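You operate a simulated robot arm through the tools that you are given. There is no shell and no other tool.

Carry out the task below with a simulated robot arm. There is one attempt and no reset: what you move stays moved.

Task
Clear the heat mat and heat the curler to 200 degrees.
Fine: the green towel and the pink jar of the nail table go in the curler drawer, shut it; then stand switch on; wait for the green lamp, switch off; the curler stays in its stand; drop nothing. Set down upright: folded green towel.
Where things are to end (x, y in the base frame): folded green towel within 60 mm of [810, 40]; pink jar of the nail table within 60 mm of [670, 180].

Only the result counts: the job must be done as asked and must still hold three seconds after the hand-in. Knocking over, shifting, dropping, spilling or breaking anything else fails it. Flat cloth is picked up by pressing the open fingertips on it (5 to 10 N) and closing them slowly along it; thin cloth reads only 2 to 8 mm in the jaws.

Robot
A 7-joint arm with a three-finger gripper, fixed in place. Base frame: the origin is on the floor under the middle of its stand, x ahead of it, y to its left, z up. Units: mm, rad, N and s.
With the tool pointing down near the work surface it reaches from about 500 to 940 mm from the base axis. Its first joint turns from -2.897 to 2.897 rad. Payload 2.69 kg.
The tool frame sits at the grasp point between the pads (the TCP): z along the fingers, y along the line on which they close. The tips reach 29 mm beyond it. The gripper opens to 120 mm; its body begins 78 mm behind the TCP.
Orientation is that of the tool frame in the base frame, as [roll, pitch, yaw] about the fixed x, y, z axes, in that order (R = Rz(yaw) Ry(pitch) Rx(roll)). With the fingers straight down and closing along the base's y, the tool's x points along the base's -x, its y along +y and its z along -z.

Tools
- The arm moves only by the tool play_rows. Its argument "steps" is a list of rows, each an object (a shift or turn left out is 0, a gripper value left out holds the last) with "slide": the shift along the tool's x, y, z in units of 50 mm (1.0 is 50 mm), a list of three; "delta_rot": the turn, a rotation vector about the tool's x, y, z in units of 8 degrees (1.0 is 8 degrees), a list of three; "fingers": the finger opening in mm, from 0 to 120. In form: [{"slide": [dx, dy, dz], "delta_rot": [rx, ry, rz], "fingers": fingers}, ...]. A call has 1 to 20 rows; each row shifts and turns the commanded pose from where the row before left it, along the tool's axes as they then stand. A call with a number of a shift or a turn outside -1 to 1 is refused whole. Rows are played at 5 a second. More than 50 mm and 0.15 rad between two rows, or a gripper value outside its range, and nothing of the call is played. A pose out of reach is approached as far as the arm can. The call stops where the force on the tool passes 90 N (or 10 N more than at its start, if that is more) or the arm is blocked; 0.2 s more then pass. The fingers move at their own pace (about 40 mm/s each) and stop on an object; they squeeze with about 30 N. The grip force told is the motor's: it shows also when the fingers shut on nothing. Time passes only in rows, and 0.2 s behind the last, so rows that do not move let the fingers close. The reply holds the time, the measured pose of the TCP, the force on the tool along the base axes, the opening and the grip force, in the units named above and with some noise, with the torque about the TCP (base axes, N m) and any sound that the robot's microphone picked up.
- Cameras (640 x 400 px; columns grow to the right, rows downward): "scene" is fixed at [221.8, 501, 1469.2]; the picture's right is [-0.71, -0.70, 0.00], its down [-0.47, 0.48, -0.74] and it looks along [0.52, -0.53, -0.67] (base axes); focal length 321 px, centre (320, 200). "wrist" rides on the gripper at [63, 0, -104] in the tool frame; the picture's right is [0.00, 1.00, 0.00], its down [-0.83, 0.00, -0.56] and it looks along [-0.56, 0.00, 0.83] (tool axes); focal length 275 px, centre (320, 200). There is no depth. A picture from a camera that has moved, and an enlarged one, comes with that camera's place and axes in the base frame and with its lens.
- capture(camera): a new picture of that camera. The clock stands still meanwhile.
- slide_trunk(by): slides the trunk up (or, below 0, down) by that many mm; the arm rides with it, the base frame stays. It gives what a move gives, with no picture.
- enlarge(camera, box): a new picture of the part [left, top, right, bottom] of that camera's present view, enlarged. The clock stands still meanwhile.
- finish_job(): hands the job in; it is judged then, once.

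Places have to be worked out from the pictures, the camera data and where the tool is seen. Open the gripper and draw the arm clear of the work before you hand the job in, unless the task says otherwise.

The tools are called after ">>>" by a JSON object that holds its "method" and its "body". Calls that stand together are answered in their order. play_rows: Moves the arm, as the interface text tells. Its arguments: {"type":"object","properties":{"steps":{"type":"array"}},"required":["steps"]} The other tools are called the same way: slide_trunk (by) moves the trunk up or down; capture (camera) takes a picture; enlarge (camera, box) takes an enlarged picture of a part of a camera's view; finish_job () hands the job in.

At the start:

```text
clock: 0.0
tool_pos: [486.5, 108.4, 1131.0]
tcp_rot: [3.141, -0.002, -3.141]
ft_force: [0.0, 0.0, 0.4]
torque: [0.05, 0.01, -0.01]
opening: 120.0
finger_force: 0.0
trunk travel left (down, up): [-575.0, 38.0]
```

scene: 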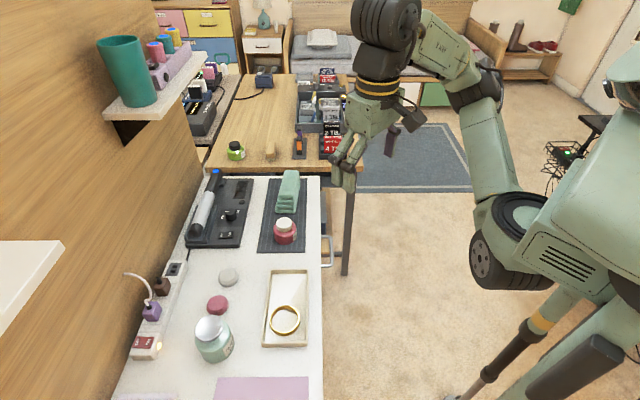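
wrist: 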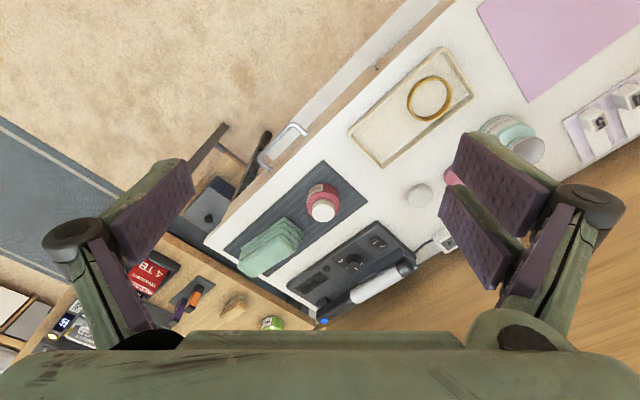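

The pictures show the white table with a dark heat mat holding a green towel and a pink jar, the curler stand beside it, and a drawer with a handle at the front edge. I'll enlarge the scene views to work out details.

>>> {"method": "enlarge", "body": {"camera": "scene", "box": [160, 150, 360, 275]}}

>>> {"method": "enlarge", "body": {"camera": "wrist", "box": [160, 100, 480, 300]}}

>>> {"method": "enlarge", "body": {"camera": "scene", "box": [100, 240, 340, 390]}}

```text
3.20 times, centred on (260, 212) of scene
camera zoom: at [221.8, 501.0, 1469.2], right [-0.71, -0.7, 0.0], down [-0.47, 0.48, -0.74], along [0.52, -0.53, -0.67], focal length 1026 px, centre (512, 160)
```

zoom: 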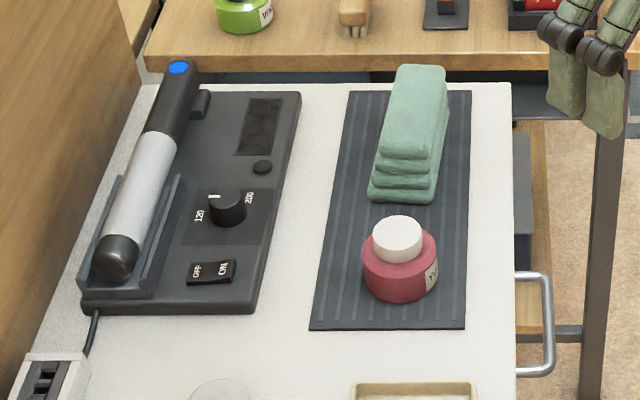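

```text
2.00 times, centred on (320, 200) of wrist
camera zoom: at [422.6, 107.2, 1234.0], right [0.0, 1.0, 0.0], down [0.83, 0.0, 0.56], along [0.56, 0.0, -0.83], focal length 551 px, centre (320, 200)
```

zoom: 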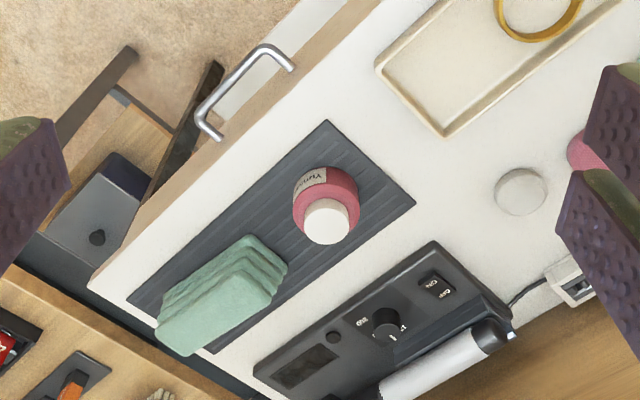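

```text
2.67 times, centred on (220, 315) of scene
camera zoom: at [221.8, 501.0, 1469.2], right [-0.71, -0.7, 0.0], down [-0.47, 0.48, -0.74], along [0.52, -0.53, -0.67], focal length 855 px, centre (587, -107)
```

zoom: 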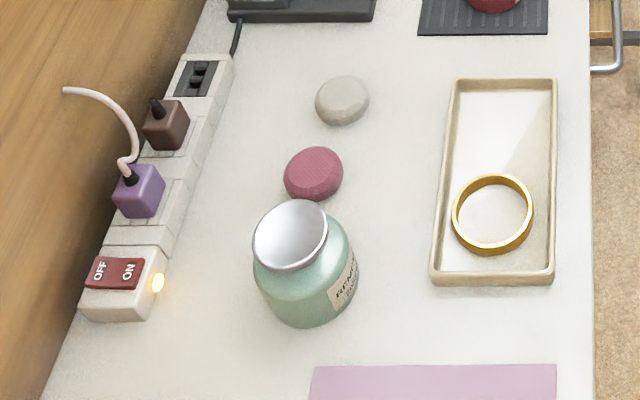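

The mat corners triangulate to z≈741 with the table running along (0.707,-0.707), and the drawer handle is on the front side near (653, 7, 654). I'll zoom in on the stand's dial, the switch and the drawer front.

>>> {"method": "enlarge", "body": {"camera": "scene", "box": [180, 165, 260, 215]}}

>>> {"method": "enlarge", "body": {"camera": "scene", "box": [180, 205, 260, 255]}}

>>> {"method": "enlarge", "body": {"camera": "scene", "box": [290, 170, 370, 290]}}

>>> {"method": "enlarge", "body": {"camera": "wrist", "box": [280, 210, 440, 310]}}

>>> {"method": "enlarge", "body": {"camera": "wrist", "box": [180, 100, 340, 200]}}

```text
8.00 times, centred on (220, 190) of scene
camera zoom: at [221.8, 501.0, 1469.2], right [-0.71, -0.7, 0.0], down [-0.47, 0.48, -0.74], along [0.52, -0.53, -0.67], focal length 2566 px, centre (1120, 280)
```

zoom: 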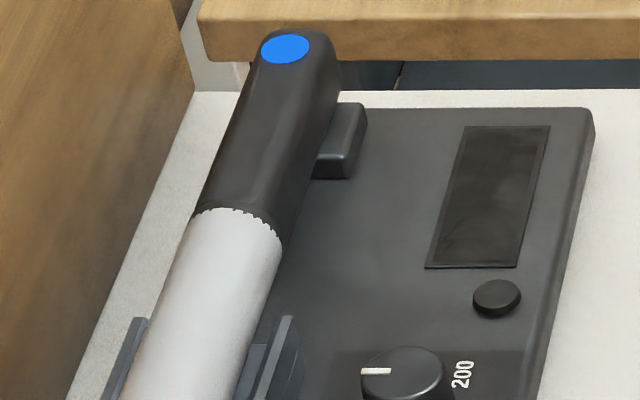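

```text
8.00 times, centred on (220, 230) of scene
camera zoom: at [221.8, 501.0, 1469.2], right [-0.71, -0.7, 0.0], down [-0.47, 0.48, -0.74], along [0.52, -0.53, -0.67], focal length 2566 px, centre (1120, -40)
```

zoom: 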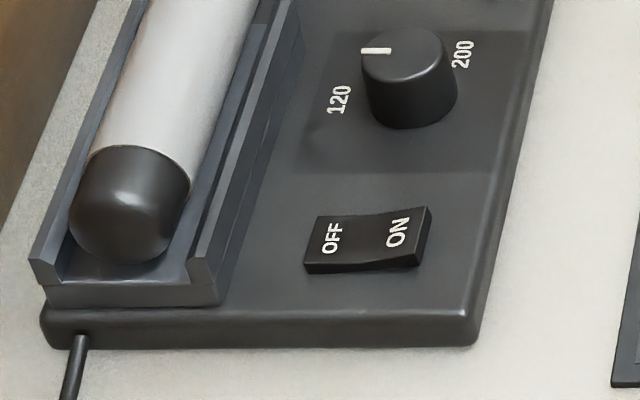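

```text
3.33 times, centred on (330, 230) of scene
camera zoom: at [221.8, 501.0, 1469.2], right [-0.71, -0.7, 0.0], down [-0.47, 0.48, -0.74], along [0.52, -0.53, -0.67], focal length 1069 px, centre (287, 100)
```

zoom: 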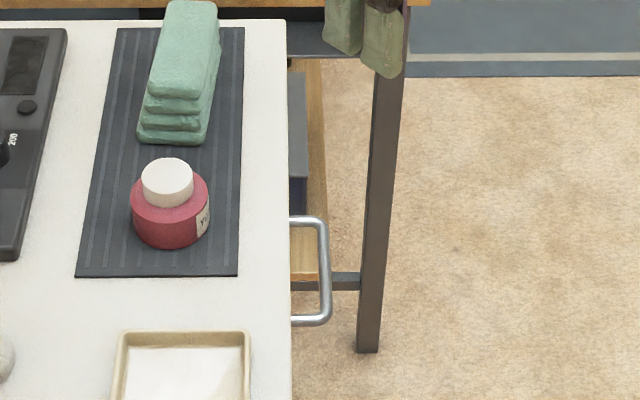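

```text
4.00 times, centred on (360, 260) of wrist
camera zoom: at [422.6, 107.2, 1234.0], right [0.0, 1.0, 0.0], down [0.83, 0.0, 0.56], along [0.56, 0.0, -0.83], focal length 1101 px, centre (160, -40)
```

zoom: 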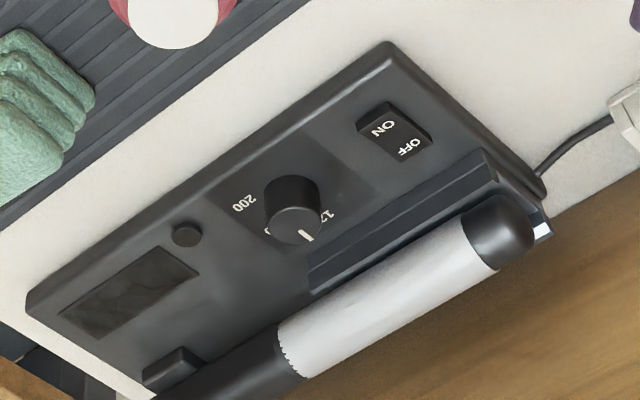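

```text
4.00 times, centred on (260, 150) of wrist
camera zoom: at [422.6, 107.2, 1234.0], right [0.0, 1.0, 0.0], down [0.83, 0.0, 0.56], along [0.56, 0.0, -0.83], focal length 1101 px, centre (560, 400)
```

zoom: 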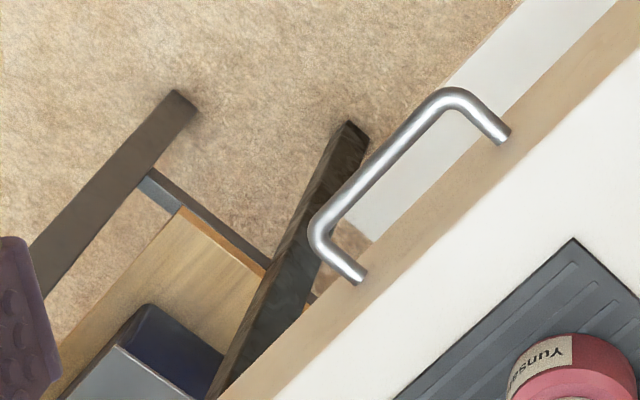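

The curler sits in its cradle, the rocker is OFF, the dial pointer is near 120, and the small round lamp is dark. I'll rotate the tool 45° so it lines up with the table and the wrist camera can see the drawer front.

>>> {"method": "play_rows", "body": {"steps": [{"delta_rot": [0, 0, -0.9375]}, {"delta_rot": [0, 0, -0.9375]}, {"delta_rot": [0, 0, -0.9375]}, {"delta_rot": [0, 0, -0.9375]}, {"delta_rot": [0, 0, -0.9375]}, {"delta_rot": [0, 0, -0.9375]}]}}

```text
clock: 1.4
tool_pos: [486.6, 107.6, 1130.3]
tcp_rot: [3.14, -0.001, -2.355]
ft_force: [-0.2, 0.1, 0.0]
torque: [0.02, 0.0, 0.03]
opening: 119.7
finger_force: 0.1
trunk travel left (down, up): [-575.0, 38.0]
```

The tool is aligned now (tool x = away from the table, tool y = -e1). I'll move over in front of the drawer to view its front and the handle.

>>> {"method": "play_rows", "body": {"steps": [{"slide": [0.36, -0.71, 0.52]}, {"slide": [0.36, -0.71, 0.52]}, {"slide": [0.36, -0.71, 0.52]}, {"slide": [0.36, -0.71, 0.52]}, {"slide": [0.36, -0.71, 0.52]}]}}

>>> {"method": "capture", "body": {"camera": "wrist"}}

>>> {"method": "capture", "body": {"camera": "scene"}}

```text
clock: 2.6
tool_pos: [548.8, -81.9, 998.7]
tcp_rot: [-3.141, 0.002, -2.356]
ft_force: [0.5, -0.2, -0.5]
torque: [-0.01, 0.02, 0.01]
opening: 120.1
finger_force: 0.0
trunk travel left (down, up): [-575.0, 38.0]
```

```text
taken
camera wrist: at [504.2, -126.1, 1102.3], right [-0.71, 0.7, 0.0], down [0.58, 0.59, 0.56], along [0.39, 0.4, -0.83], focal length 275 px, centre (320, 200)
```

wrist: 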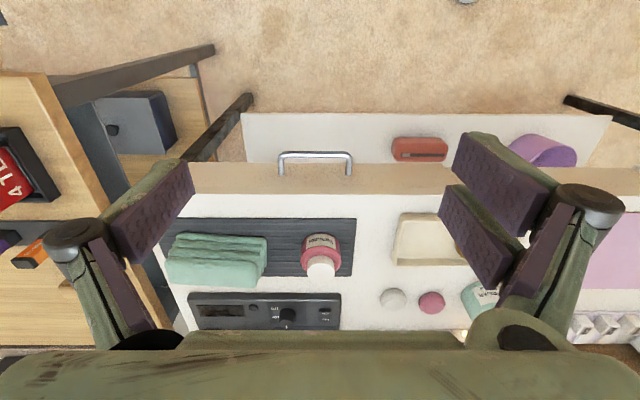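

```text
taken
```

scene: 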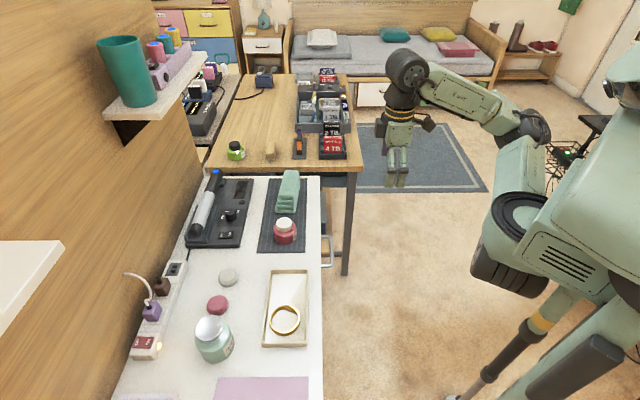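

The view shows the tan front band with the handle and a lower shelf. I'll zoom in to look for the drawer outline.

>>> {"method": "enlarge", "body": {"camera": "wrist", "box": [180, 130, 500, 330]}}

>>> {"method": "enlarge", "body": {"camera": "wrist", "box": [240, 135, 400, 235]}}

```text
2.00 times, centred on (340, 230) of wrist
camera zoom: at [504.2, -126.1, 1102.3], right [-0.71, 0.7, 0.0], down [0.58, 0.59, 0.56], along [0.39, 0.4, -0.83], focal length 551 px, centre (280, 140)
```

zoom: 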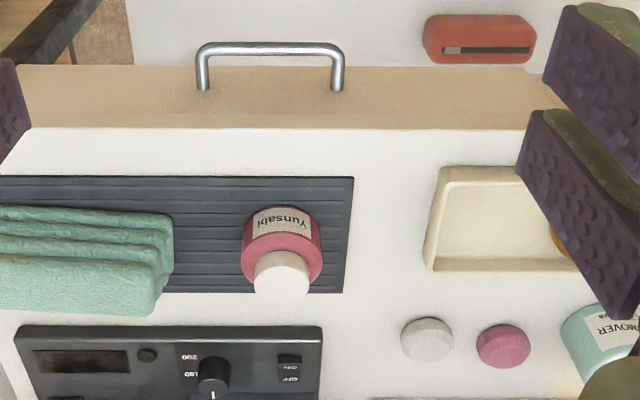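

```text
4.00 times, centred on (320, 185) of wrist
camera zoom: at [504.2, -126.1, 1102.3], right [-0.71, 0.7, 0.0], down [0.58, 0.59, 0.56], along [0.39, 0.4, -0.83], focal length 1101 px, centre (320, 260)
```

zoom: 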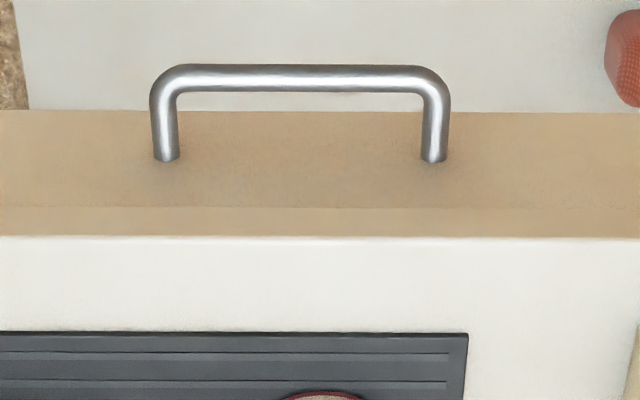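

The handle bar comes out at about e1≈454, e2≈465, z≈670, some 38 mm in front of the drawer face (e2≈502). I'll narrow the fingers to check how thick they are before using the handle.

>>> {"method": "play_rows", "body": {"steps": [{"fingers": 30}, {}, {}, {}, {}, {}, {}]}}

>>> {"method": "capture", "body": {"camera": "wrist"}}

>>> {"method": "enlarge", "body": {"camera": "scene", "box": [350, 80, 450, 210]}}

```text
clock: 4.2
tool_pos: [548.0, -80.4, 998.0]
tcp_rot: [-3.141, -0.001, -2.356]
ft_force: [-0.3, 0.8, -0.3]
torque: [0.01, -0.02, 0.02]
opening: 30.0
finger_force: 0.0
trunk travel left (down, up): [-575.0, 38.0]
```

```text
taken
camera wrist: at [504.1, -125.6, 1102.7], right [-0.71, 0.7, 0.0], down [0.59, 0.59, 0.56], along [0.39, 0.4, -0.83], focal length 275 px, centre (320, 200)
```

wrist: 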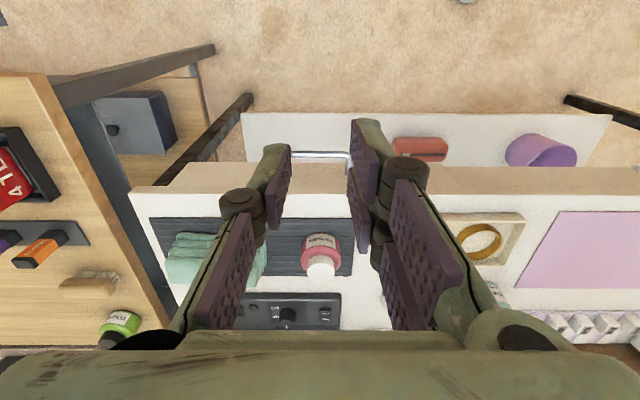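

```text
3.08 times, centred on (400, 145) of scene
camera zoom: at [221.8, 501.0, 1469.2], right [-0.71, -0.7, 0.0], down [-0.47, 0.48, -0.74], along [0.52, -0.53, -0.67], focal length 987 px, centre (74, 369)
```

zoom: 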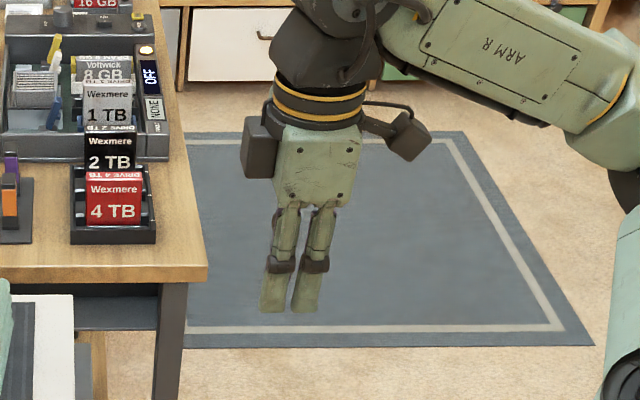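

The gripper has two fingers on its +y side and one on its -y side, each about 15 mm thick at the tip, so vertical fingers can straddle the bar. I'll rotate so they close across the bar, then come over it at a safe height.

>>> {"method": "play_rows", "body": {"steps": [{"delta_rot": [0, 0, 0.9375]}, {"delta_rot": [0, 0, 0.9375]}, {"delta_rot": [0, 0, 0.9375]}, {"delta_rot": [0, 0, 0.9375]}, {"delta_rot": [0, 0, 0.9375]}, {"delta_rot": [0, 0, 0.9375]}, {"delta_rot": [0, 0, 0.9375]}, {"delta_rot": [0, 0, 0.9375]}, {"delta_rot": [0, 0, 0.9375]}, {"delta_rot": [0, 0, 0.9375]}, {"delta_rot": [0, 0, 0.9375]}, {"delta_rot": [0, 0, 0.9375]}]}}

```text
clock: 6.8
tool_pos: [548.6, -82.1, 1000.1]
tcp_rot: [-3.141, 0.001, 2.355]
ft_force: [-0.8, 0.0, -0.5]
torque: [0.0, -0.01, -0.01]
opening: 30.3
finger_force: 0.0
trunk travel left (down, up): [-575.0, 38.0]
```

The rotation worked. I'll move nearer to the handle, staying above the table, and look along the bar.

>>> {"method": "play_rows", "body": {"steps": [{"slide": [-0.04, 0.6, 0.7]}, {"slide": [-0.04, 0.6, 0.7]}, {"slide": [-0.04, 0.6, 0.7]}, {"slide": [-0.04, 0.6, 0.7]}]}}

>>> {"method": "capture", "body": {"camera": "wrist"}}

>>> {"method": "capture", "body": {"camera": "scene"}}

```text
clock: 7.8
tool_pos: [639.1, -1.7, 858.7]
tcp_rot: [3.141, 0.002, 2.355]
ft_force: [0.1, 0.8, 0.0]
torque: [-0.01, 0.01, -0.01]
opening: 30.2
finger_force: 0.1
trunk travel left (down, up): [-575.0, 38.0]
```

```text
taken
camera wrist: at [594.2, 42.9, 963.5], right [0.7, 0.71, 0.0], down [0.59, -0.59, 0.56], along [0.39, -0.39, -0.83], focal length 275 px, centre (320, 200)
```

wrist: 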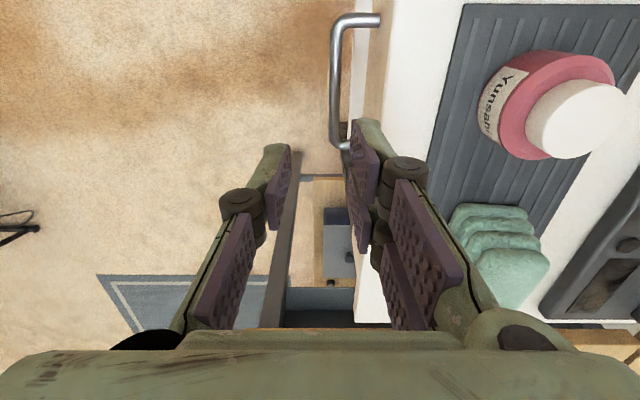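

```text
taken
```

scene: 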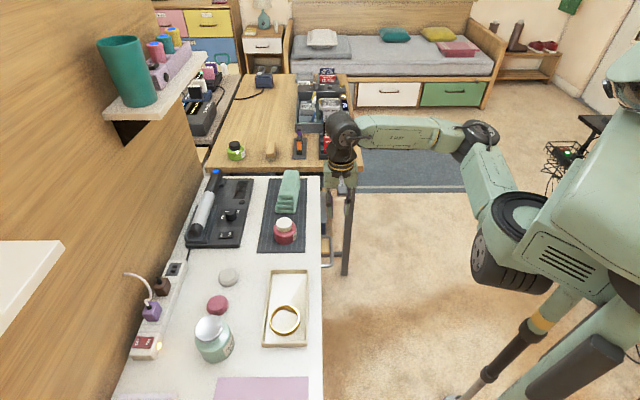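

>>> {"method": "enlarge", "body": {"camera": "wrist", "box": [300, 0, 428, 160]}}

```text
2.50 times, centred on (364, 80) of wrist
camera zoom: at [594.2, 42.9, 963.5], right [0.7, 0.71, 0.0], down [0.59, -0.59, 0.56], along [0.39, -0.39, -0.83], focal length 688 px, centre (210, 500)
```

zoom: 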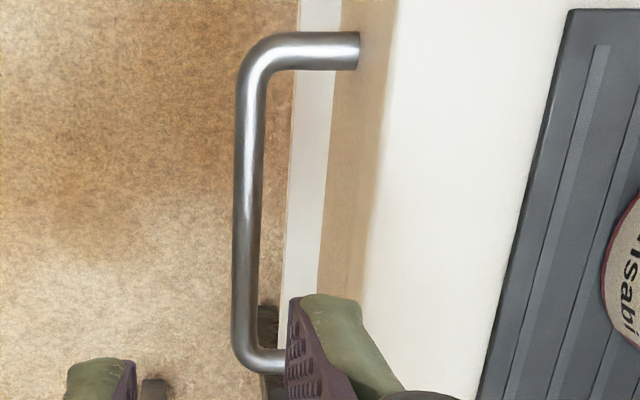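

The bar's centreline is at e2≈464, z≈666, e1 from 394 to 511. I'll line up over its middle and come down to just above it for a check.

>>> {"method": "play_rows", "body": {"steps": [{"slide": [0, 0.274, 0.3]}, {"slide": [0, 0, 0.62]}, {"slide": [0, 0, 0.62]}, {"slide": [0, 0, 0.62]}, {"slide": [0, 0, 0.55]}]}}

>>> {"method": "capture", "body": {"camera": "wrist"}}

>>> {"method": "enlarge", "body": {"camera": "scene", "box": [280, 150, 400, 280]}}

```text
clock: 9.0
tool_pos: [649.6, 7.0, 723.3]
tcp_rot: [3.141, -0.001, 2.357]
ft_force: [-0.1, -0.7, 0.0]
torque: [0.0, 0.01, 0.0]
opening: 30.0
finger_force: 0.0
trunk travel left (down, up): [-575.0, 38.0]
```

```text
taken
camera wrist: at [604.6, 51.2, 827.7], right [0.7, 0.71, 0.0], down [0.59, -0.59, 0.56], along [0.39, -0.39, -0.83], focal length 275 px, centre (320, 200)
```

wrist: 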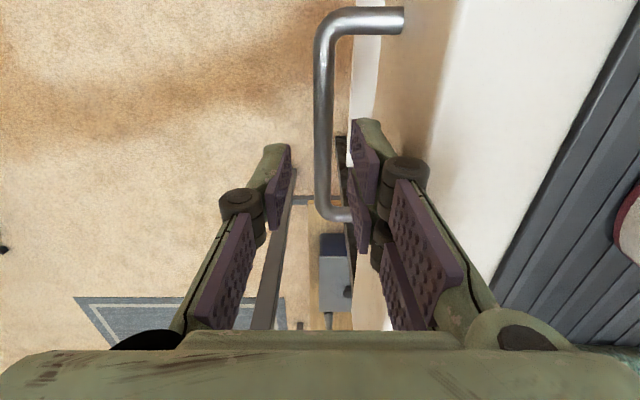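

```text
3.08 times, centred on (340, 215) of scene
camera zoom: at [221.8, 501.0, 1469.2], right [-0.71, -0.7, 0.0], down [-0.47, 0.48, -0.74], along [0.52, -0.53, -0.67], focal length 987 px, centre (258, 154)
```

zoom: 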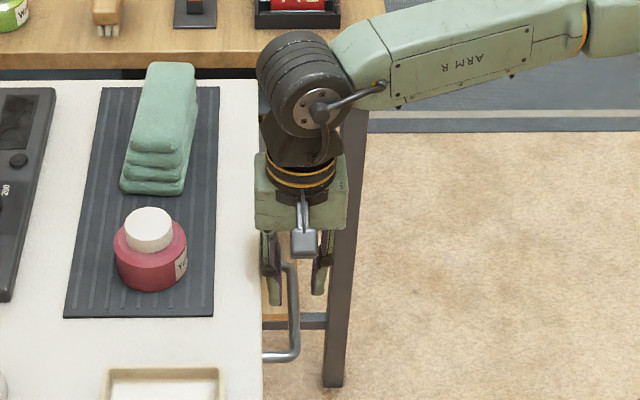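

The bar lies between the fingers. I'll descend the last 45 mm and close on it.

>>> {"method": "play_rows", "body": {"steps": [{"slide": [0, 0.03, 0.3]}, {"slide": [0, 0, 0.3]}, {"slide": [0, 0, 0.3]}, {}]}}

>>> {"method": "capture", "body": {"camera": "wrist"}}

```text
clock: 10.0
tool_pos: [649.6, 6.7, 679.1]
tcp_rot: [3.142, 0.001, 2.356]
ft_force: [-0.9, 0.5, -0.2]
torque: [0.0, -0.03, 0.01]
opening: 29.9
finger_force: 0.1
trunk travel left (down, up): [-575.0, 38.0]
```

```text
taken
camera wrist: at [605.0, 51.7, 783.4], right [0.7, 0.71, 0.0], down [0.59, -0.59, 0.56], along [0.4, -0.39, -0.83], focal length 275 px, centre (320, 200)
```

wrist: 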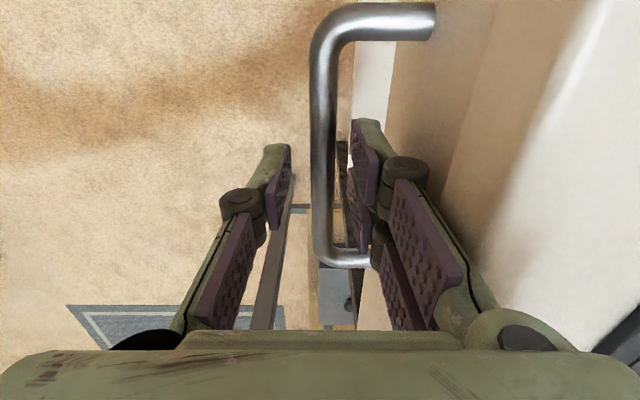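

The fingers straddle the bar without contact. Closing on it now.

>>> {"method": "play_rows", "body": {"steps": [{"fingers": 20}, {"fingers": 10}, {"fingers": 5}, {}, {}]}}

```text
clock: 11.2
tool_pos: [650.6, 7.2, 679.4]
tcp_rot: [3.14, -0.001, 2.358]
ft_force: [3.2, 2.3, -2.5]
torque: [0.01, -0.12, 0.78]
opening: 11.3
finger_force: 38.5
trunk travel left (down, up): [-575.0, 38.0]
```

The bar is gripped at 11.3 mm opening. I'll pull the drawer out along -e2 in small steps.

>>> {"method": "play_rows", "body": {"steps": [{"slide": [0, -0.2, 0]}, {"slide": [0, -0.3, 0]}, {"slide": [0, -0.3, 0]}, {"slide": [0, -0.3, 0]}, {"slide": [0, -0.3, 0]}, {"slide": [0, -0.3, 0]}, {"slide": [0, -0.3, 0]}]}}

>>> {"method": "capture", "body": {"camera": "scene"}}

>>> {"method": "capture", "body": {"camera": "wrist"}}

```text
clock: 12.8
tool_pos: [579.2, -63.2, 680.1]
tcp_rot: [-3.141, 0.003, 2.356]
ft_force: [7.9, -10.1, 7.5]
torque: [-0.71, -0.67, 0.77]
opening: 11.2
finger_force: 38.3
trunk travel left (down, up): [-575.0, 38.0]
```

```text
taken
```

scene: 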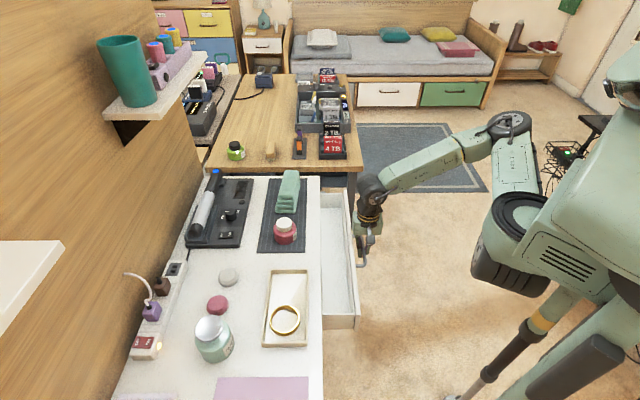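

```text
taken
camera wrist: at [534.0, -18.9, 783.2], right [0.7, 0.71, 0.0], down [0.59, -0.58, 0.56], along [0.4, -0.39, -0.83], focal length 275 px, centre (320, 200)
```

wrist: 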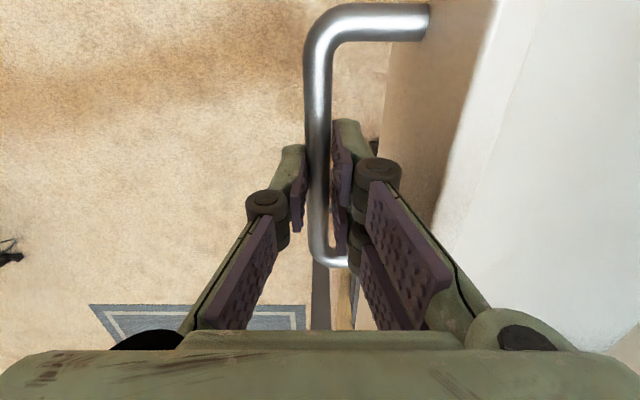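

The drawer slides smoothly, about 100 mm out now at roughly 13 N. I'll pull another ~105 mm and watch the force for a stop.

>>> {"method": "play_rows", "body": {"steps": [{"slide": [0, -0.3, 0]}, {"slide": [0, -0.3, 0]}, {"slide": [0, -0.3, 0]}, {"slide": [0, -0.3, 0]}, {"slide": [0, -0.3, 0]}, {"slide": [0, -0.3, 0]}, {"slide": [0, -0.3, 0]}, {}]}}

>>> {"method": "capture", "body": {"camera": "scene"}}

```text
clock: 14.6
tool_pos: [503.2, -138.2, 679.6]
tcp_rot: [3.141, 0.001, 2.355]
ft_force: [6.4, -7.8, 3.2]
torque: [-0.03, 0.05, 0.74]
opening: 11.2
finger_force: 38.3
trunk travel left (down, up): [-575.0, 38.0]
```

```text
taken
```

scene: 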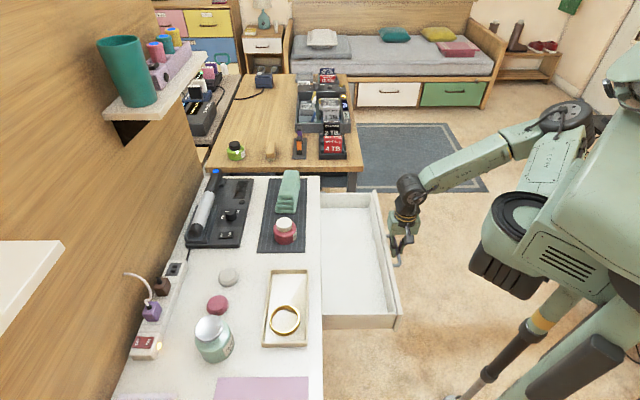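

The drawer is about 207 mm open (TCP e2 258) with a large empty interior. I'll release the bar and rise straight up.

>>> {"method": "play_rows", "body": {"steps": [{"fingers": 30}, {}, {}, {"slide": [0, 0, -0.3]}, {"slide": [0, 0, -0.5]}, {"slide": [0, 0, -0.9]}, {"slide": [0, 0, -0.9]}, {"slide": [0, 0, -0.9]}, {"slide": [0, 0, -0.9]}]}}

>>> {"method": "enlarge", "body": {"camera": "scene", "box": [240, 160, 440, 350]}}

>>> {"method": "capture", "body": {"camera": "wrist"}}

```text
clock: 16.6
tool_pos: [506.2, -139.0, 897.6]
tcp_rot: [3.141, -0.004, 2.354]
ft_force: [-0.2, -0.3, -0.1]
torque: [-0.01, 0.0, 0.01]
opening: 29.9
finger_force: 0.0
trunk travel left (down, up): [-575.0, 38.0]
```

```text
2.11 times, centred on (340, 255) of scene
camera zoom: at [221.8, 501.0, 1469.2], right [-0.71, -0.7, 0.0], down [-0.47, 0.48, -0.74], along [0.52, -0.53, -0.67], focal length 675 px, centre (278, 84)
```

zoom: 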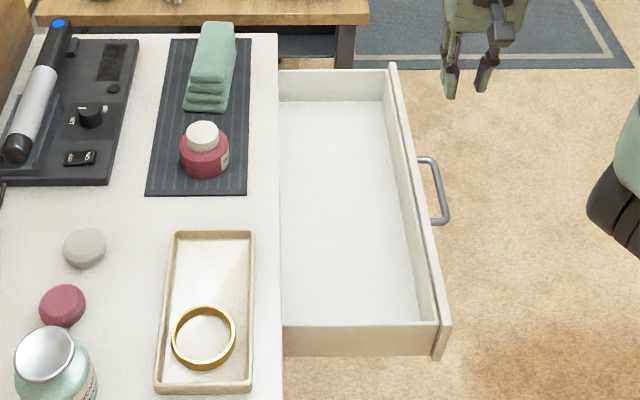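

```text
taken
camera wrist: at [460.4, -94.8, 1002.4], right [0.7, 0.71, 0.0], down [0.59, -0.59, 0.56], along [0.39, -0.39, -0.83], focal length 275 px, centre (320, 200)
```

wrist: 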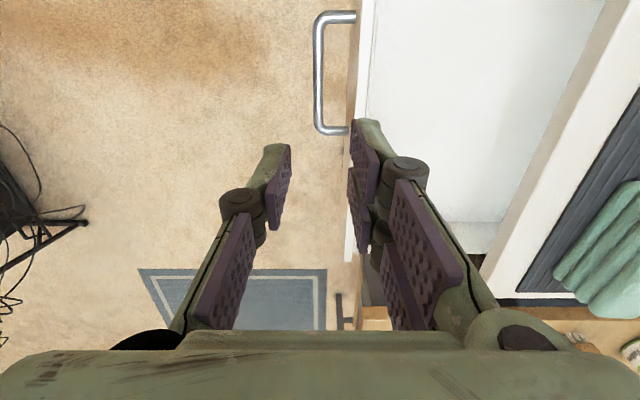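

The drawer interior spans e1≈252–673, so both drop points are well inside. Next I'll open the fingers and move over the jar (about e1 447, e2 608) at z≈900 to look at it closely.

>>> {"method": "play_rows", "body": {"steps": [{"slide": [0.02, 0.87, 0], "fingers": 110}, {"slide": [0.02, 0.87, 0]}, {"slide": [0.02, 0.87, 0]}, {"slide": [0.02, 0.87, 0]}, {"slide": [0.02, 0.87, 0]}, {"slide": [0.02, 0.87, 0]}, {"slide": [0.02, 0.87, 0]}, {"slide": [0.02, 0.87, 0]}]}}

>>> {"method": "capture", "body": {"camera": "wrist"}}

>>> {"method": "capture", "body": {"camera": "scene"}}

```text
clock: 18.4
tool_pos: [744.2, 116.7, 898.7]
tcp_rot: [-3.141, 0.0, 2.358]
ft_force: [-0.3, 0.3, -0.1]
torque: [0.0, -0.04, 0.01]
opening: 110.2
finger_force: 0.1
trunk travel left (down, up): [-575.0, 38.0]
```

```text
taken
camera wrist: at [699.6, 161.3, 1002.7], right [0.7, 0.71, 0.0], down [0.59, -0.59, 0.56], along [0.39, -0.39, -0.83], focal length 275 px, centre (320, 200)
```

wrist: 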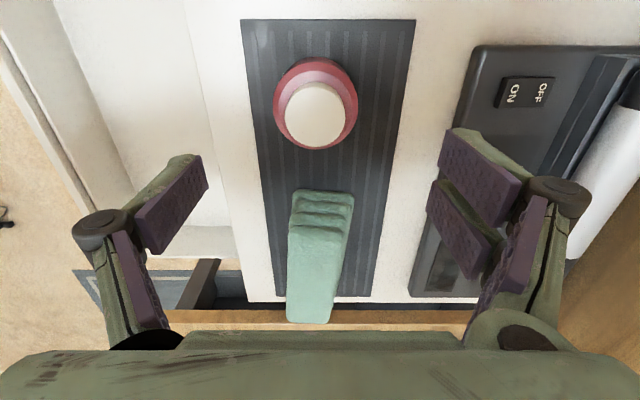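

```text
taken
```

scene: 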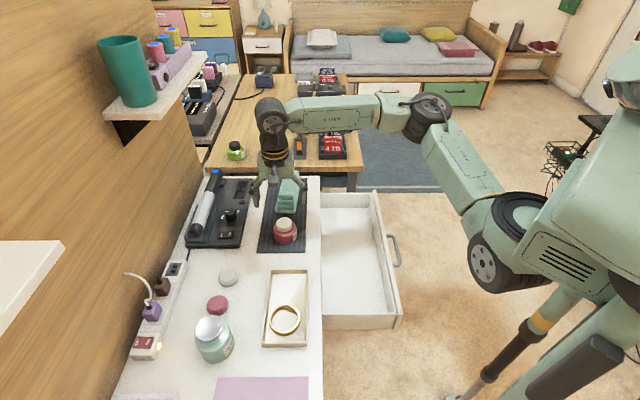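

I'll enlarge this close view of the jar, the towel and the stand's controls.

>>> {"method": "enlarge", "body": {"camera": "wrist", "box": [230, 10, 430, 150]}}

>>> {"method": "enlarge", "body": {"camera": "wrist", "box": [230, 170, 430, 330]}}

```text
2.86 times, centred on (330, 80) of wrist
camera zoom: at [699.6, 161.3, 1002.7], right [0.7, 0.71, 0.0], down [0.59, -0.59, 0.56], along [0.39, -0.39, -0.83], focal length 786 px, centre (291, 543)
```

zoom: 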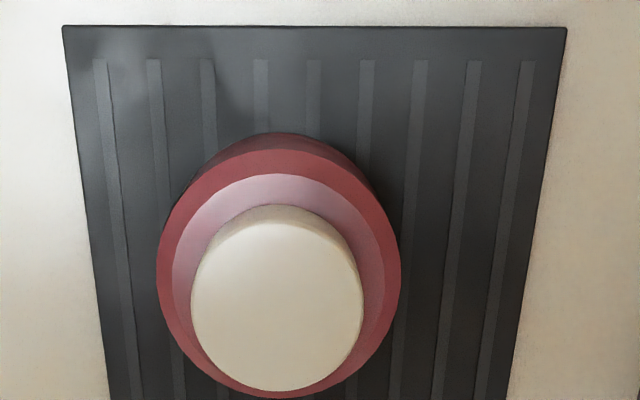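

```text
2.50 times, centred on (330, 250) of wrist
camera zoom: at [699.6, 161.3, 1002.7], right [0.7, 0.71, 0.0], down [0.59, -0.59, 0.56], along [0.39, -0.39, -0.83], focal length 688 px, centre (295, 75)
```

zoom: 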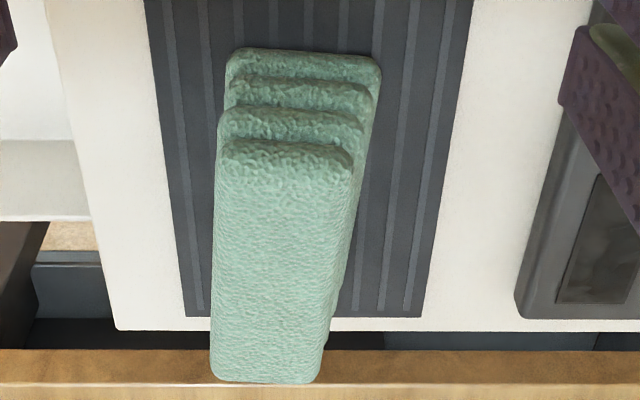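

The jar's centre comes out at e1≈445, e2≈606, with a body about 70 mm wide. I'll centre on it and descend so the tips stop a few mm above the mat.

>>> {"method": "play_rows", "body": {"steps": [{"slide": [-0.03, -0.05, 0.5]}, {"slide": [0, 0, 0.5]}, {"slide": [0, 0, 0.5]}, {"slide": [0, 0, 0.5]}, {"slide": [0, 0, 0.3]}, {}]}}

>>> {"method": "capture", "body": {"camera": "wrist"}}

>>> {"method": "enlarge", "body": {"camera": "scene", "box": [230, 160, 350, 260]}}

```text
clock: 19.8
tool_pos: [743.8, 112.6, 785.3]
tcp_rot: [-3.141, -0.001, 2.357]
ft_force: [0.1, 0.4, -0.2]
torque: [0.01, -0.01, 0.03]
opening: 110.0
finger_force: 0.1
trunk travel left (down, up): [-575.0, 38.0]
```

```text
taken
camera wrist: at [698.6, 157.2, 888.5], right [0.7, 0.71, 0.0], down [0.59, -0.59, 0.56], along [0.39, -0.39, -0.83], focal length 275 px, centre (320, 200)
```

wrist: 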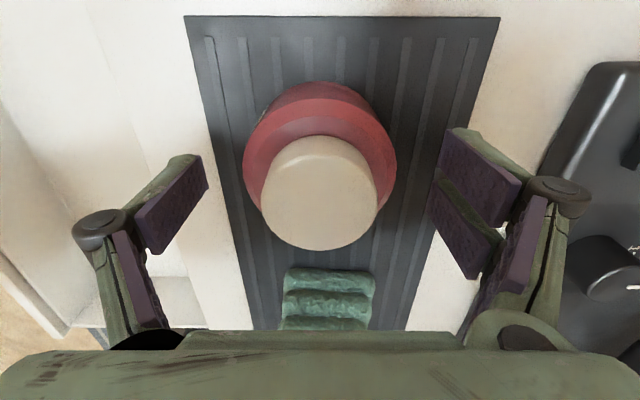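

```text
4.00 times, centred on (290, 210) of scene
camera zoom: at [221.8, 501.0, 1469.2], right [-0.71, -0.7, 0.0], down [-0.47, 0.48, -0.74], along [0.52, -0.53, -0.67], focal length 1283 px, centre (440, 160)
```

zoom: 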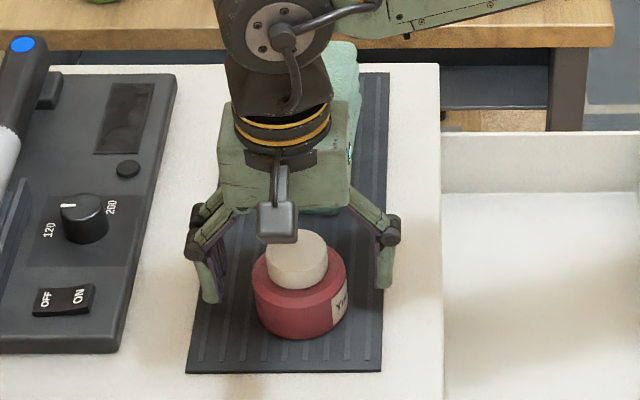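

The jar is centred between the fingers. I'll nudge 3 mm toward -e1, lower 8 mm and close on the jar body.

>>> {"method": "play_rows", "body": {"steps": [{"slide": [0.06, 0, 0.16]}, {"fingers": 90}, {"fingers": 80}, {"fingers": 72}, {"fingers": 64}, {"fingers": 60}, {}, {}]}}

>>> {"method": "capture", "body": {"camera": "wrist"}}

```text
clock: 21.6
tool_pos: [740.4, 114.5, 776.3]
tcp_rot: [-3.141, 0.0, 2.356]
ft_force: [-0.1, 0.3, 0.1]
torque: [-0.05, 0.08, 0.01]
opening: 66.2
finger_force: 29.9
trunk travel left (down, up): [-575.0, 38.0]
```

```text
taken
camera wrist: at [696.1, 159.0, 880.9], right [0.7, 0.71, 0.0], down [0.59, -0.59, 0.56], along [0.39, -0.39, -0.83], focal length 275 px, centre (320, 200)
```

wrist: 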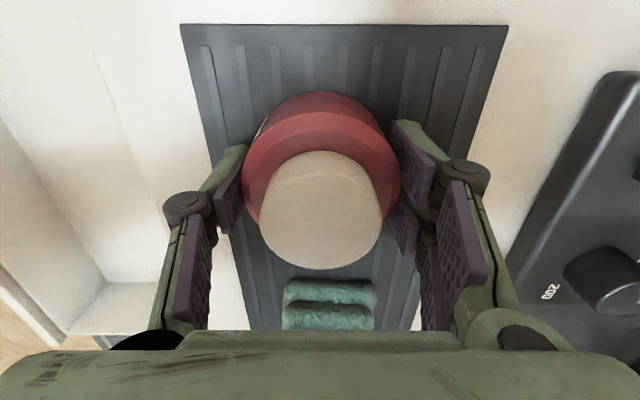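

The jar body is gripped at 66.2 mm and 30 N. I'll lift it slowly by 40 mm and check.

>>> {"method": "play_rows", "body": {"steps": [{"slide": [0, 0, -0.2]}, {"slide": [0, 0, -0.3]}, {"slide": [0, 0, -0.3]}, {}]}}

>>> {"method": "capture", "body": {"camera": "wrist"}}

>>> {"method": "enlarge", "body": {"camera": "scene", "box": [230, 150, 350, 250]}}

```text
clock: 22.6
tool_pos: [740.9, 115.3, 816.5]
tcp_rot: [3.141, 0.001, 2.357]
ft_force: [-0.4, 0.3, -1.7]
torque: [0.0, -0.01, -0.01]
opening: 66.4
finger_force: 29.7
trunk travel left (down, up): [-575.0, 38.0]
```

```text
taken
camera wrist: at [696.8, 159.6, 920.5], right [0.7, 0.71, 0.0], down [0.59, -0.59, 0.56], along [0.39, -0.39, -0.83], focal length 275 px, centre (320, 200)
```

wrist: 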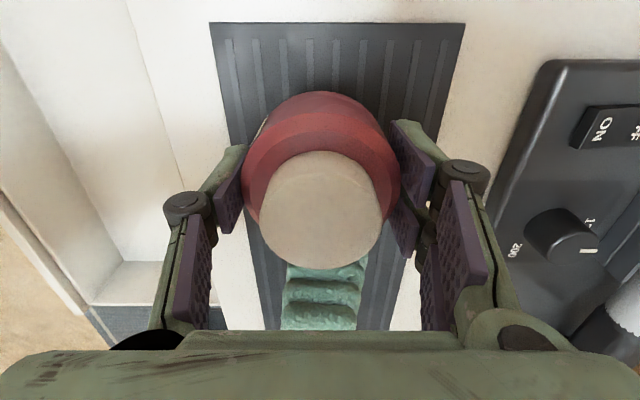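

```text
4.00 times, centred on (290, 200) of scene
camera zoom: at [221.8, 501.0, 1469.2], right [-0.71, -0.7, 0.0], down [-0.47, 0.48, -0.74], along [0.52, -0.53, -0.67], focal length 1283 px, centre (440, 200)
```

zoom: 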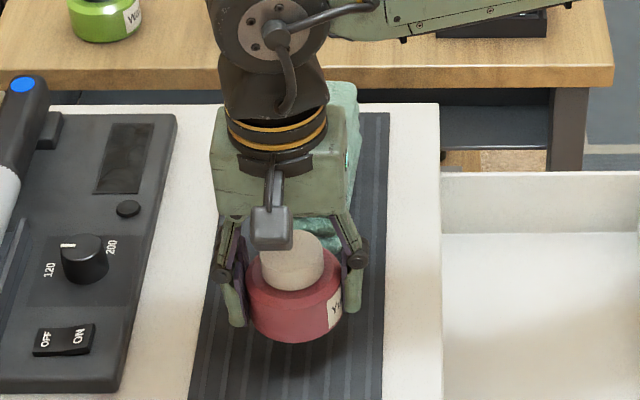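

The jar came up cleanly with its lid on. I'll carry it over to its spot above the open drawer (e1 346, e2 394, i.e. about (524, 34)).

>>> {"method": "play_rows", "body": {"steps": [{"slide": [0, 0, -0.4]}, {"slide": [0.24, -0.53, 0]}, {"slide": [0.24, -0.53, 0]}, {"slide": [0.24, -0.53, 0]}, {"slide": [0.24, -0.53, 0]}, {"slide": [0.24, -0.53, 0]}, {"slide": [0.24, -0.53, 0]}, {"slide": [0.24, -0.53, 0]}, {"slide": [0.24, -0.53, 0]}, {}]}}

>>> {"method": "capture", "body": {"camera": "wrist"}}

>>> {"method": "capture", "body": {"camera": "scene"}}

```text
clock: 24.8
tool_pos: [523.1, 30.3, 836.2]
tcp_rot: [-3.141, -0.002, 2.356]
ft_force: [-0.5, 0.2, -2.1]
torque: [-0.05, 0.0, 0.01]
opening: 66.4
finger_force: 29.9
trunk travel left (down, up): [-575.0, 38.0]
```

```text
taken
camera wrist: at [478.1, 76.6, 940.6], right [0.7, 0.71, 0.0], down [0.59, -0.59, 0.56], along [0.39, -0.39, -0.83], focal length 275 px, centre (320, 200)
```

wrist: 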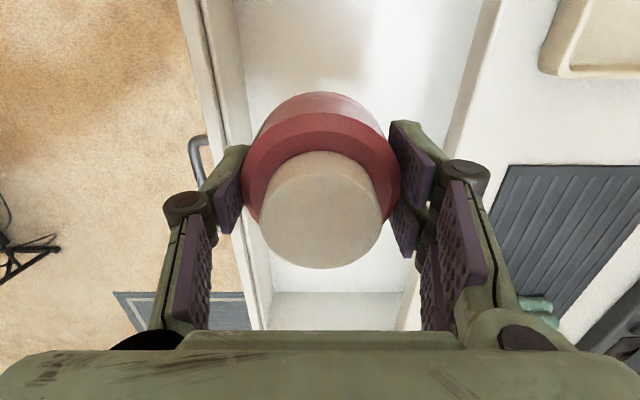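

```text
taken
```

scene: 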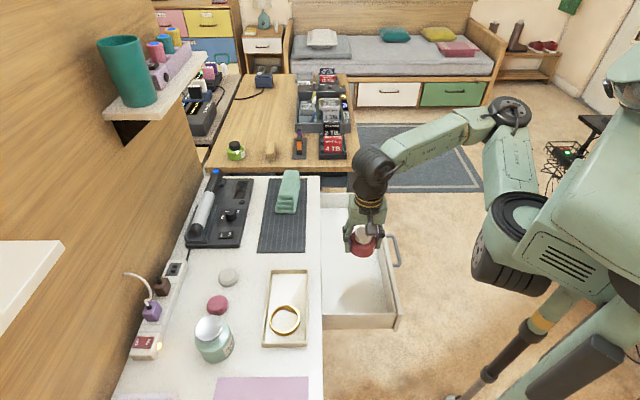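

The jar hovers above the drawer. I'll lower it to about 40 mm above the expected floor, then check.

>>> {"method": "play_rows", "body": {"steps": [{"slide": [0, 0.04, 0.5]}, {"slide": [0, 0, 0.5]}, {"slide": [0, 0, 0.5]}, {"slide": [0, 0, 0.5]}, {"slide": [0, 0, 0.5]}, {}]}}

>>> {"method": "enlarge", "body": {"camera": "scene", "box": [300, 170, 420, 340]}}

>>> {"method": "capture", "body": {"camera": "wrist"}}

```text
clock: 26.2
tool_pos: [524.3, 34.0, 710.2]
tcp_rot: [-3.141, 0.001, 2.356]
ft_force: [-0.1, 0.7, -2.0]
torque: [0.01, -0.02, 0.01]
opening: 66.1
finger_force: 30.2
trunk travel left (down, up): [-575.0, 38.0]
```

```text
2.35 times, centred on (360, 255) of scene
camera zoom: at [221.8, 501.0, 1469.2], right [-0.71, -0.7, 0.0], down [-0.47, 0.48, -0.74], along [0.52, -0.53, -0.67], focal length 755 px, centre (226, 71)
```

zoom: 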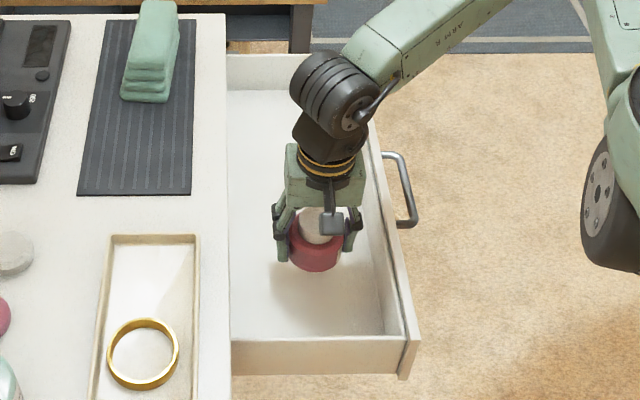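

```text
taken
camera wrist: at [479.5, 78.4, 814.3], right [0.7, 0.71, 0.0], down [0.59, -0.59, 0.56], along [0.39, -0.39, -0.83], focal length 275 px, centre (320, 200)
```

wrist: 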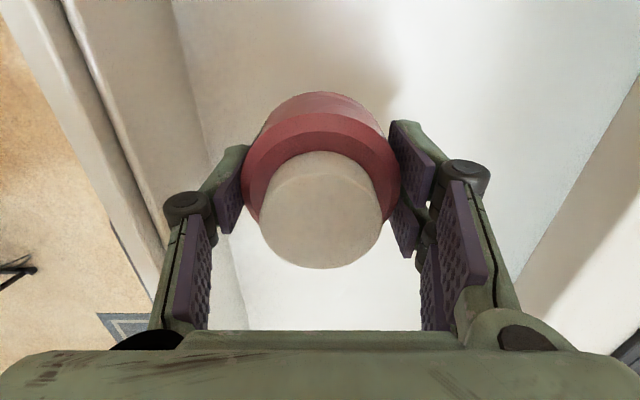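

The jar's bottom is at about z≈676 with free space below. I'll lower another 22 mm and then probe in small steps.

>>> {"method": "play_rows", "body": {"steps": [{"slide": [0, 0, 0.15]}, {"slide": [0, 0, 0.15]}, {"slide": [0, 0, 0.14]}, {}]}}

```text
clock: 27.2
tool_pos: [524.4, 33.3, 688.9]
tcp_rot: [-3.141, 0.001, 2.357]
ft_force: [-0.6, -0.2, -1.2]
torque: [0.0, 0.02, 0.01]
opening: 66.6
finger_force: 30.3
trunk travel left (down, up): [-575.0, 38.0]
```

No contact yet (fz about -1.2 N). I'll continue down in 3 mm steps.

>>> {"method": "play_rows", "body": {"steps": [{"slide": [0, 0, 0.06]}, {"slide": [0, 0, 0.06]}, {}]}}

```text
clock: 28.0
tool_pos: [524.4, 34.1, 682.9]
tcp_rot: [-3.14, 0.0, 2.355]
ft_force: [0.1, 0.6, -1.4]
torque: [-0.01, 0.03, 0.0]
opening: 66.2
finger_force: 30.0
trunk travel left (down, up): [-575.0, 38.0]
```

Still free at TCP z≈683. I'll go down a few more millimetres.

>>> {"method": "play_rows", "body": {"steps": [{"slide": [0, 0, 0.06]}, {"slide": [0, 0, 0.04]}, {}]}}

```text
clock: 28.8
tool_pos: [524.0, 34.0, 677.4]
tcp_rot: [-3.141, 0.0, 2.357]
ft_force: [0.3, -0.1, -1.1]
torque: [0.01, -0.02, -0.03]
opening: 66.7
finger_force: 30.0
trunk travel left (down, up): [-575.0, 38.0]
```

>>> {"method": "play_rows", "body": {"steps": [{"slide": [0, 0, 0.05]}, {"slide": [0, 0, 0.04]}, {}]}}

>>> {"method": "enlarge", "body": {"camera": "scene", "box": [320, 200, 400, 270]}}

```text
clock: 29.6
tool_pos: [524.5, 33.9, 673.6]
tcp_rot: [3.14, -0.001, 2.357]
ft_force: [0.0, 0.4, -1.0]
torque: [0.01, 0.02, -0.05]
opening: 66.5
finger_force: 29.7
trunk travel left (down, up): [-575.0, 38.0]
```

```text
5.71 times, centred on (360, 235) of scene
camera zoom: at [221.8, 501.0, 1469.2], right [-0.71, -0.7, 0.0], down [-0.47, 0.48, -0.74], along [0.52, -0.53, -0.67], focal length 1833 px, centre (91, 0)
```

zoom: 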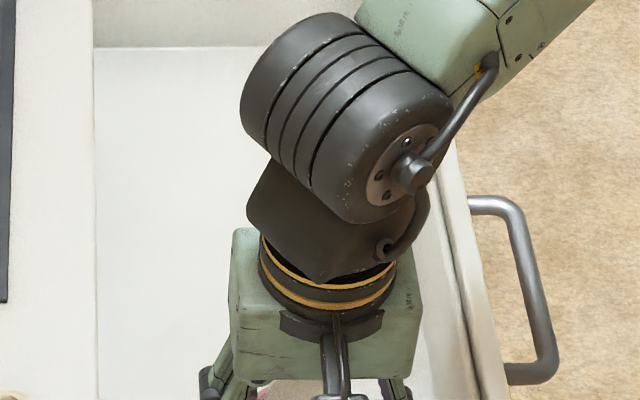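

Still no firm contact. I'll look at the jar's base and shadow before going on.

>>> {"method": "enlarge", "body": {"camera": "scene", "box": [320, 240, 400, 300]}}

>>> {"method": "play_rows", "body": {"steps": [{"slide": [0, 0, 0.06]}, {}]}}

```text
6.67 times, centred on (360, 270) of scene
camera zoom: at [221.8, 501.0, 1469.2], right [-0.71, -0.7, 0.0], down [-0.47, 0.48, -0.74], along [0.52, -0.53, -0.67], focal length 2138 px, centre (53, -267)
```

zoom: 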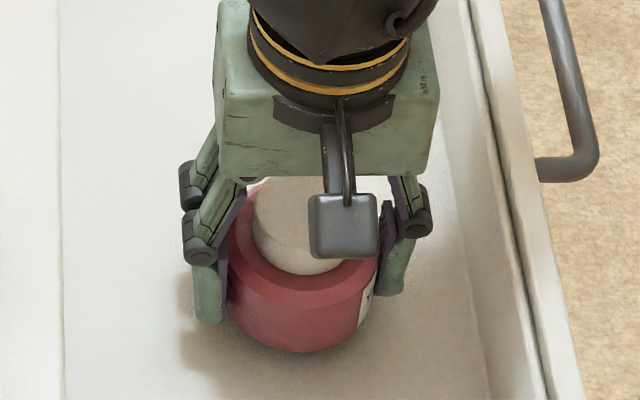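

```text
clock: 30.2
tool_pos: [525.0, 34.3, 671.2]
tcp_rot: [-3.141, 0.0, 2.356]
ft_force: [-0.4, -0.4, -0.8]
torque: [-0.02, 0.05, -0.02]
opening: 66.3
finger_force: 30.0
trunk travel left (down, up): [-575.0, 38.0]
```

The shadow nearly meets the base, so the jar is close to the floor. I'll step down by 2 mm at a time.

>>> {"method": "play_rows", "body": {"steps": [{"slide": [0, 0, 0.04]}, {}]}}

>>> {"method": "play_rows", "body": {"steps": [{"slide": [0, 0, 0.04]}, {}]}}

```text
clock: 30.8
tool_pos: [525.3, 32.2, 668.2]
tcp_rot: [3.141, 0.0, 2.358]
ft_force: [-0.4, -0.2, -1.4]
torque: [-0.01, -0.02, -0.01]
opening: 66.0
finger_force: 29.6
trunk travel left (down, up): [-575.0, 38.0]
```

```text
clock: 31.4
tool_pos: [526.2, 34.0, 666.5]
tcp_rot: [3.14, 0.0, 2.357]
ft_force: [0.5, -0.8, -1.5]
torque: [0.01, 0.0, 0.01]
opening: 66.4
finger_force: 29.9
trunk travel left (down, up): [-575.0, 38.0]
```

Still no contact, so I'll keep stepping down.

>>> {"method": "play_rows", "body": {"steps": [{"slide": [0, 0, 0.05]}, {}]}}

>>> {"method": "play_rows", "body": {"steps": [{"slide": [0, 0, 0.04]}, {}]}}

>>> {"method": "enlarge", "body": {"camera": "scene", "box": [320, 240, 400, 300]}}

```text
clock: 32.0
tool_pos: [525.7, 34.7, 664.8]
tcp_rot: [3.142, 0.001, 2.357]
ft_force: [-0.2, 0.1, -1.4]
torque: [-0.01, 0.0, -0.03]
opening: 66.4
finger_force: 29.8
trunk travel left (down, up): [-575.0, 38.0]
```

```text
clock: 32.6
tool_pos: [524.4, 33.6, 661.9]
tcp_rot: [-3.141, 0.0, 2.355]
ft_force: [-0.1, -1.3, -1.5]
torque: [-0.03, 0.01, 0.04]
opening: 66.5
finger_force: 30.0
trunk travel left (down, up): [-575.0, 38.0]
```

```text
6.67 times, centred on (360, 270) of scene
camera zoom: at [221.8, 501.0, 1469.2], right [-0.71, -0.7, 0.0], down [-0.47, 0.48, -0.74], along [0.52, -0.53, -0.67], focal length 2138 px, centre (53, -267)
```

zoom: 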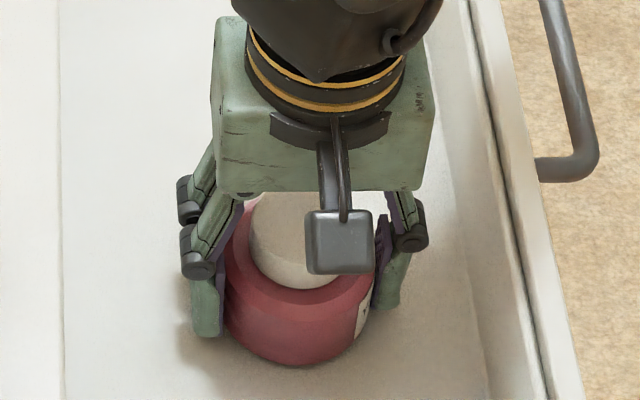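

>>> {"method": "play_rows", "body": {"steps": [{"slide": [0, 0, 0.05]}, {}]}}

>>> {"method": "play_rows", "body": {"steps": [{"slide": [0, 0, 0.04]}, {}]}}

```text
clock: 33.2
tool_pos: [524.8, 33.5, 661.1]
tcp_rot: [-3.141, 0.0, 2.356]
ft_force: [0.0, 0.0, -2.4]
torque: [-0.01, -0.04, 0.0]
opening: 66.4
finger_force: 30.0
trunk travel left (down, up): [-575.0, 38.0]
```

```text
clock: 33.8
tool_pos: [525.1, 34.7, 659.9]
tcp_rot: [3.141, -0.001, 2.356]
ft_force: [1.2, -0.9, 21.0]
torque: [0.12, 0.11, 0.01]
opening: 66.3
finger_force: 30.0
trunk travel left (down, up): [-575.0, 38.0]
```

Contact: fz jumped to 21 N at TCP z≈660, so the drawer floor is about z≈626. I'll ease up 1.5 mm to unload, then open gently.

>>> {"method": "play_rows", "body": {"steps": [{"slide": [0, 0, -0.035]}, {}]}}

```text
clock: 34.4
tool_pos: [524.7, 34.3, 659.8]
tcp_rot: [3.141, 0.0, 2.356]
ft_force: [1.7, 0.2, 4.5]
torque: [0.08, -0.24, 0.05]
opening: 66.4
finger_force: 29.6
trunk travel left (down, up): [-575.0, 38.0]
```

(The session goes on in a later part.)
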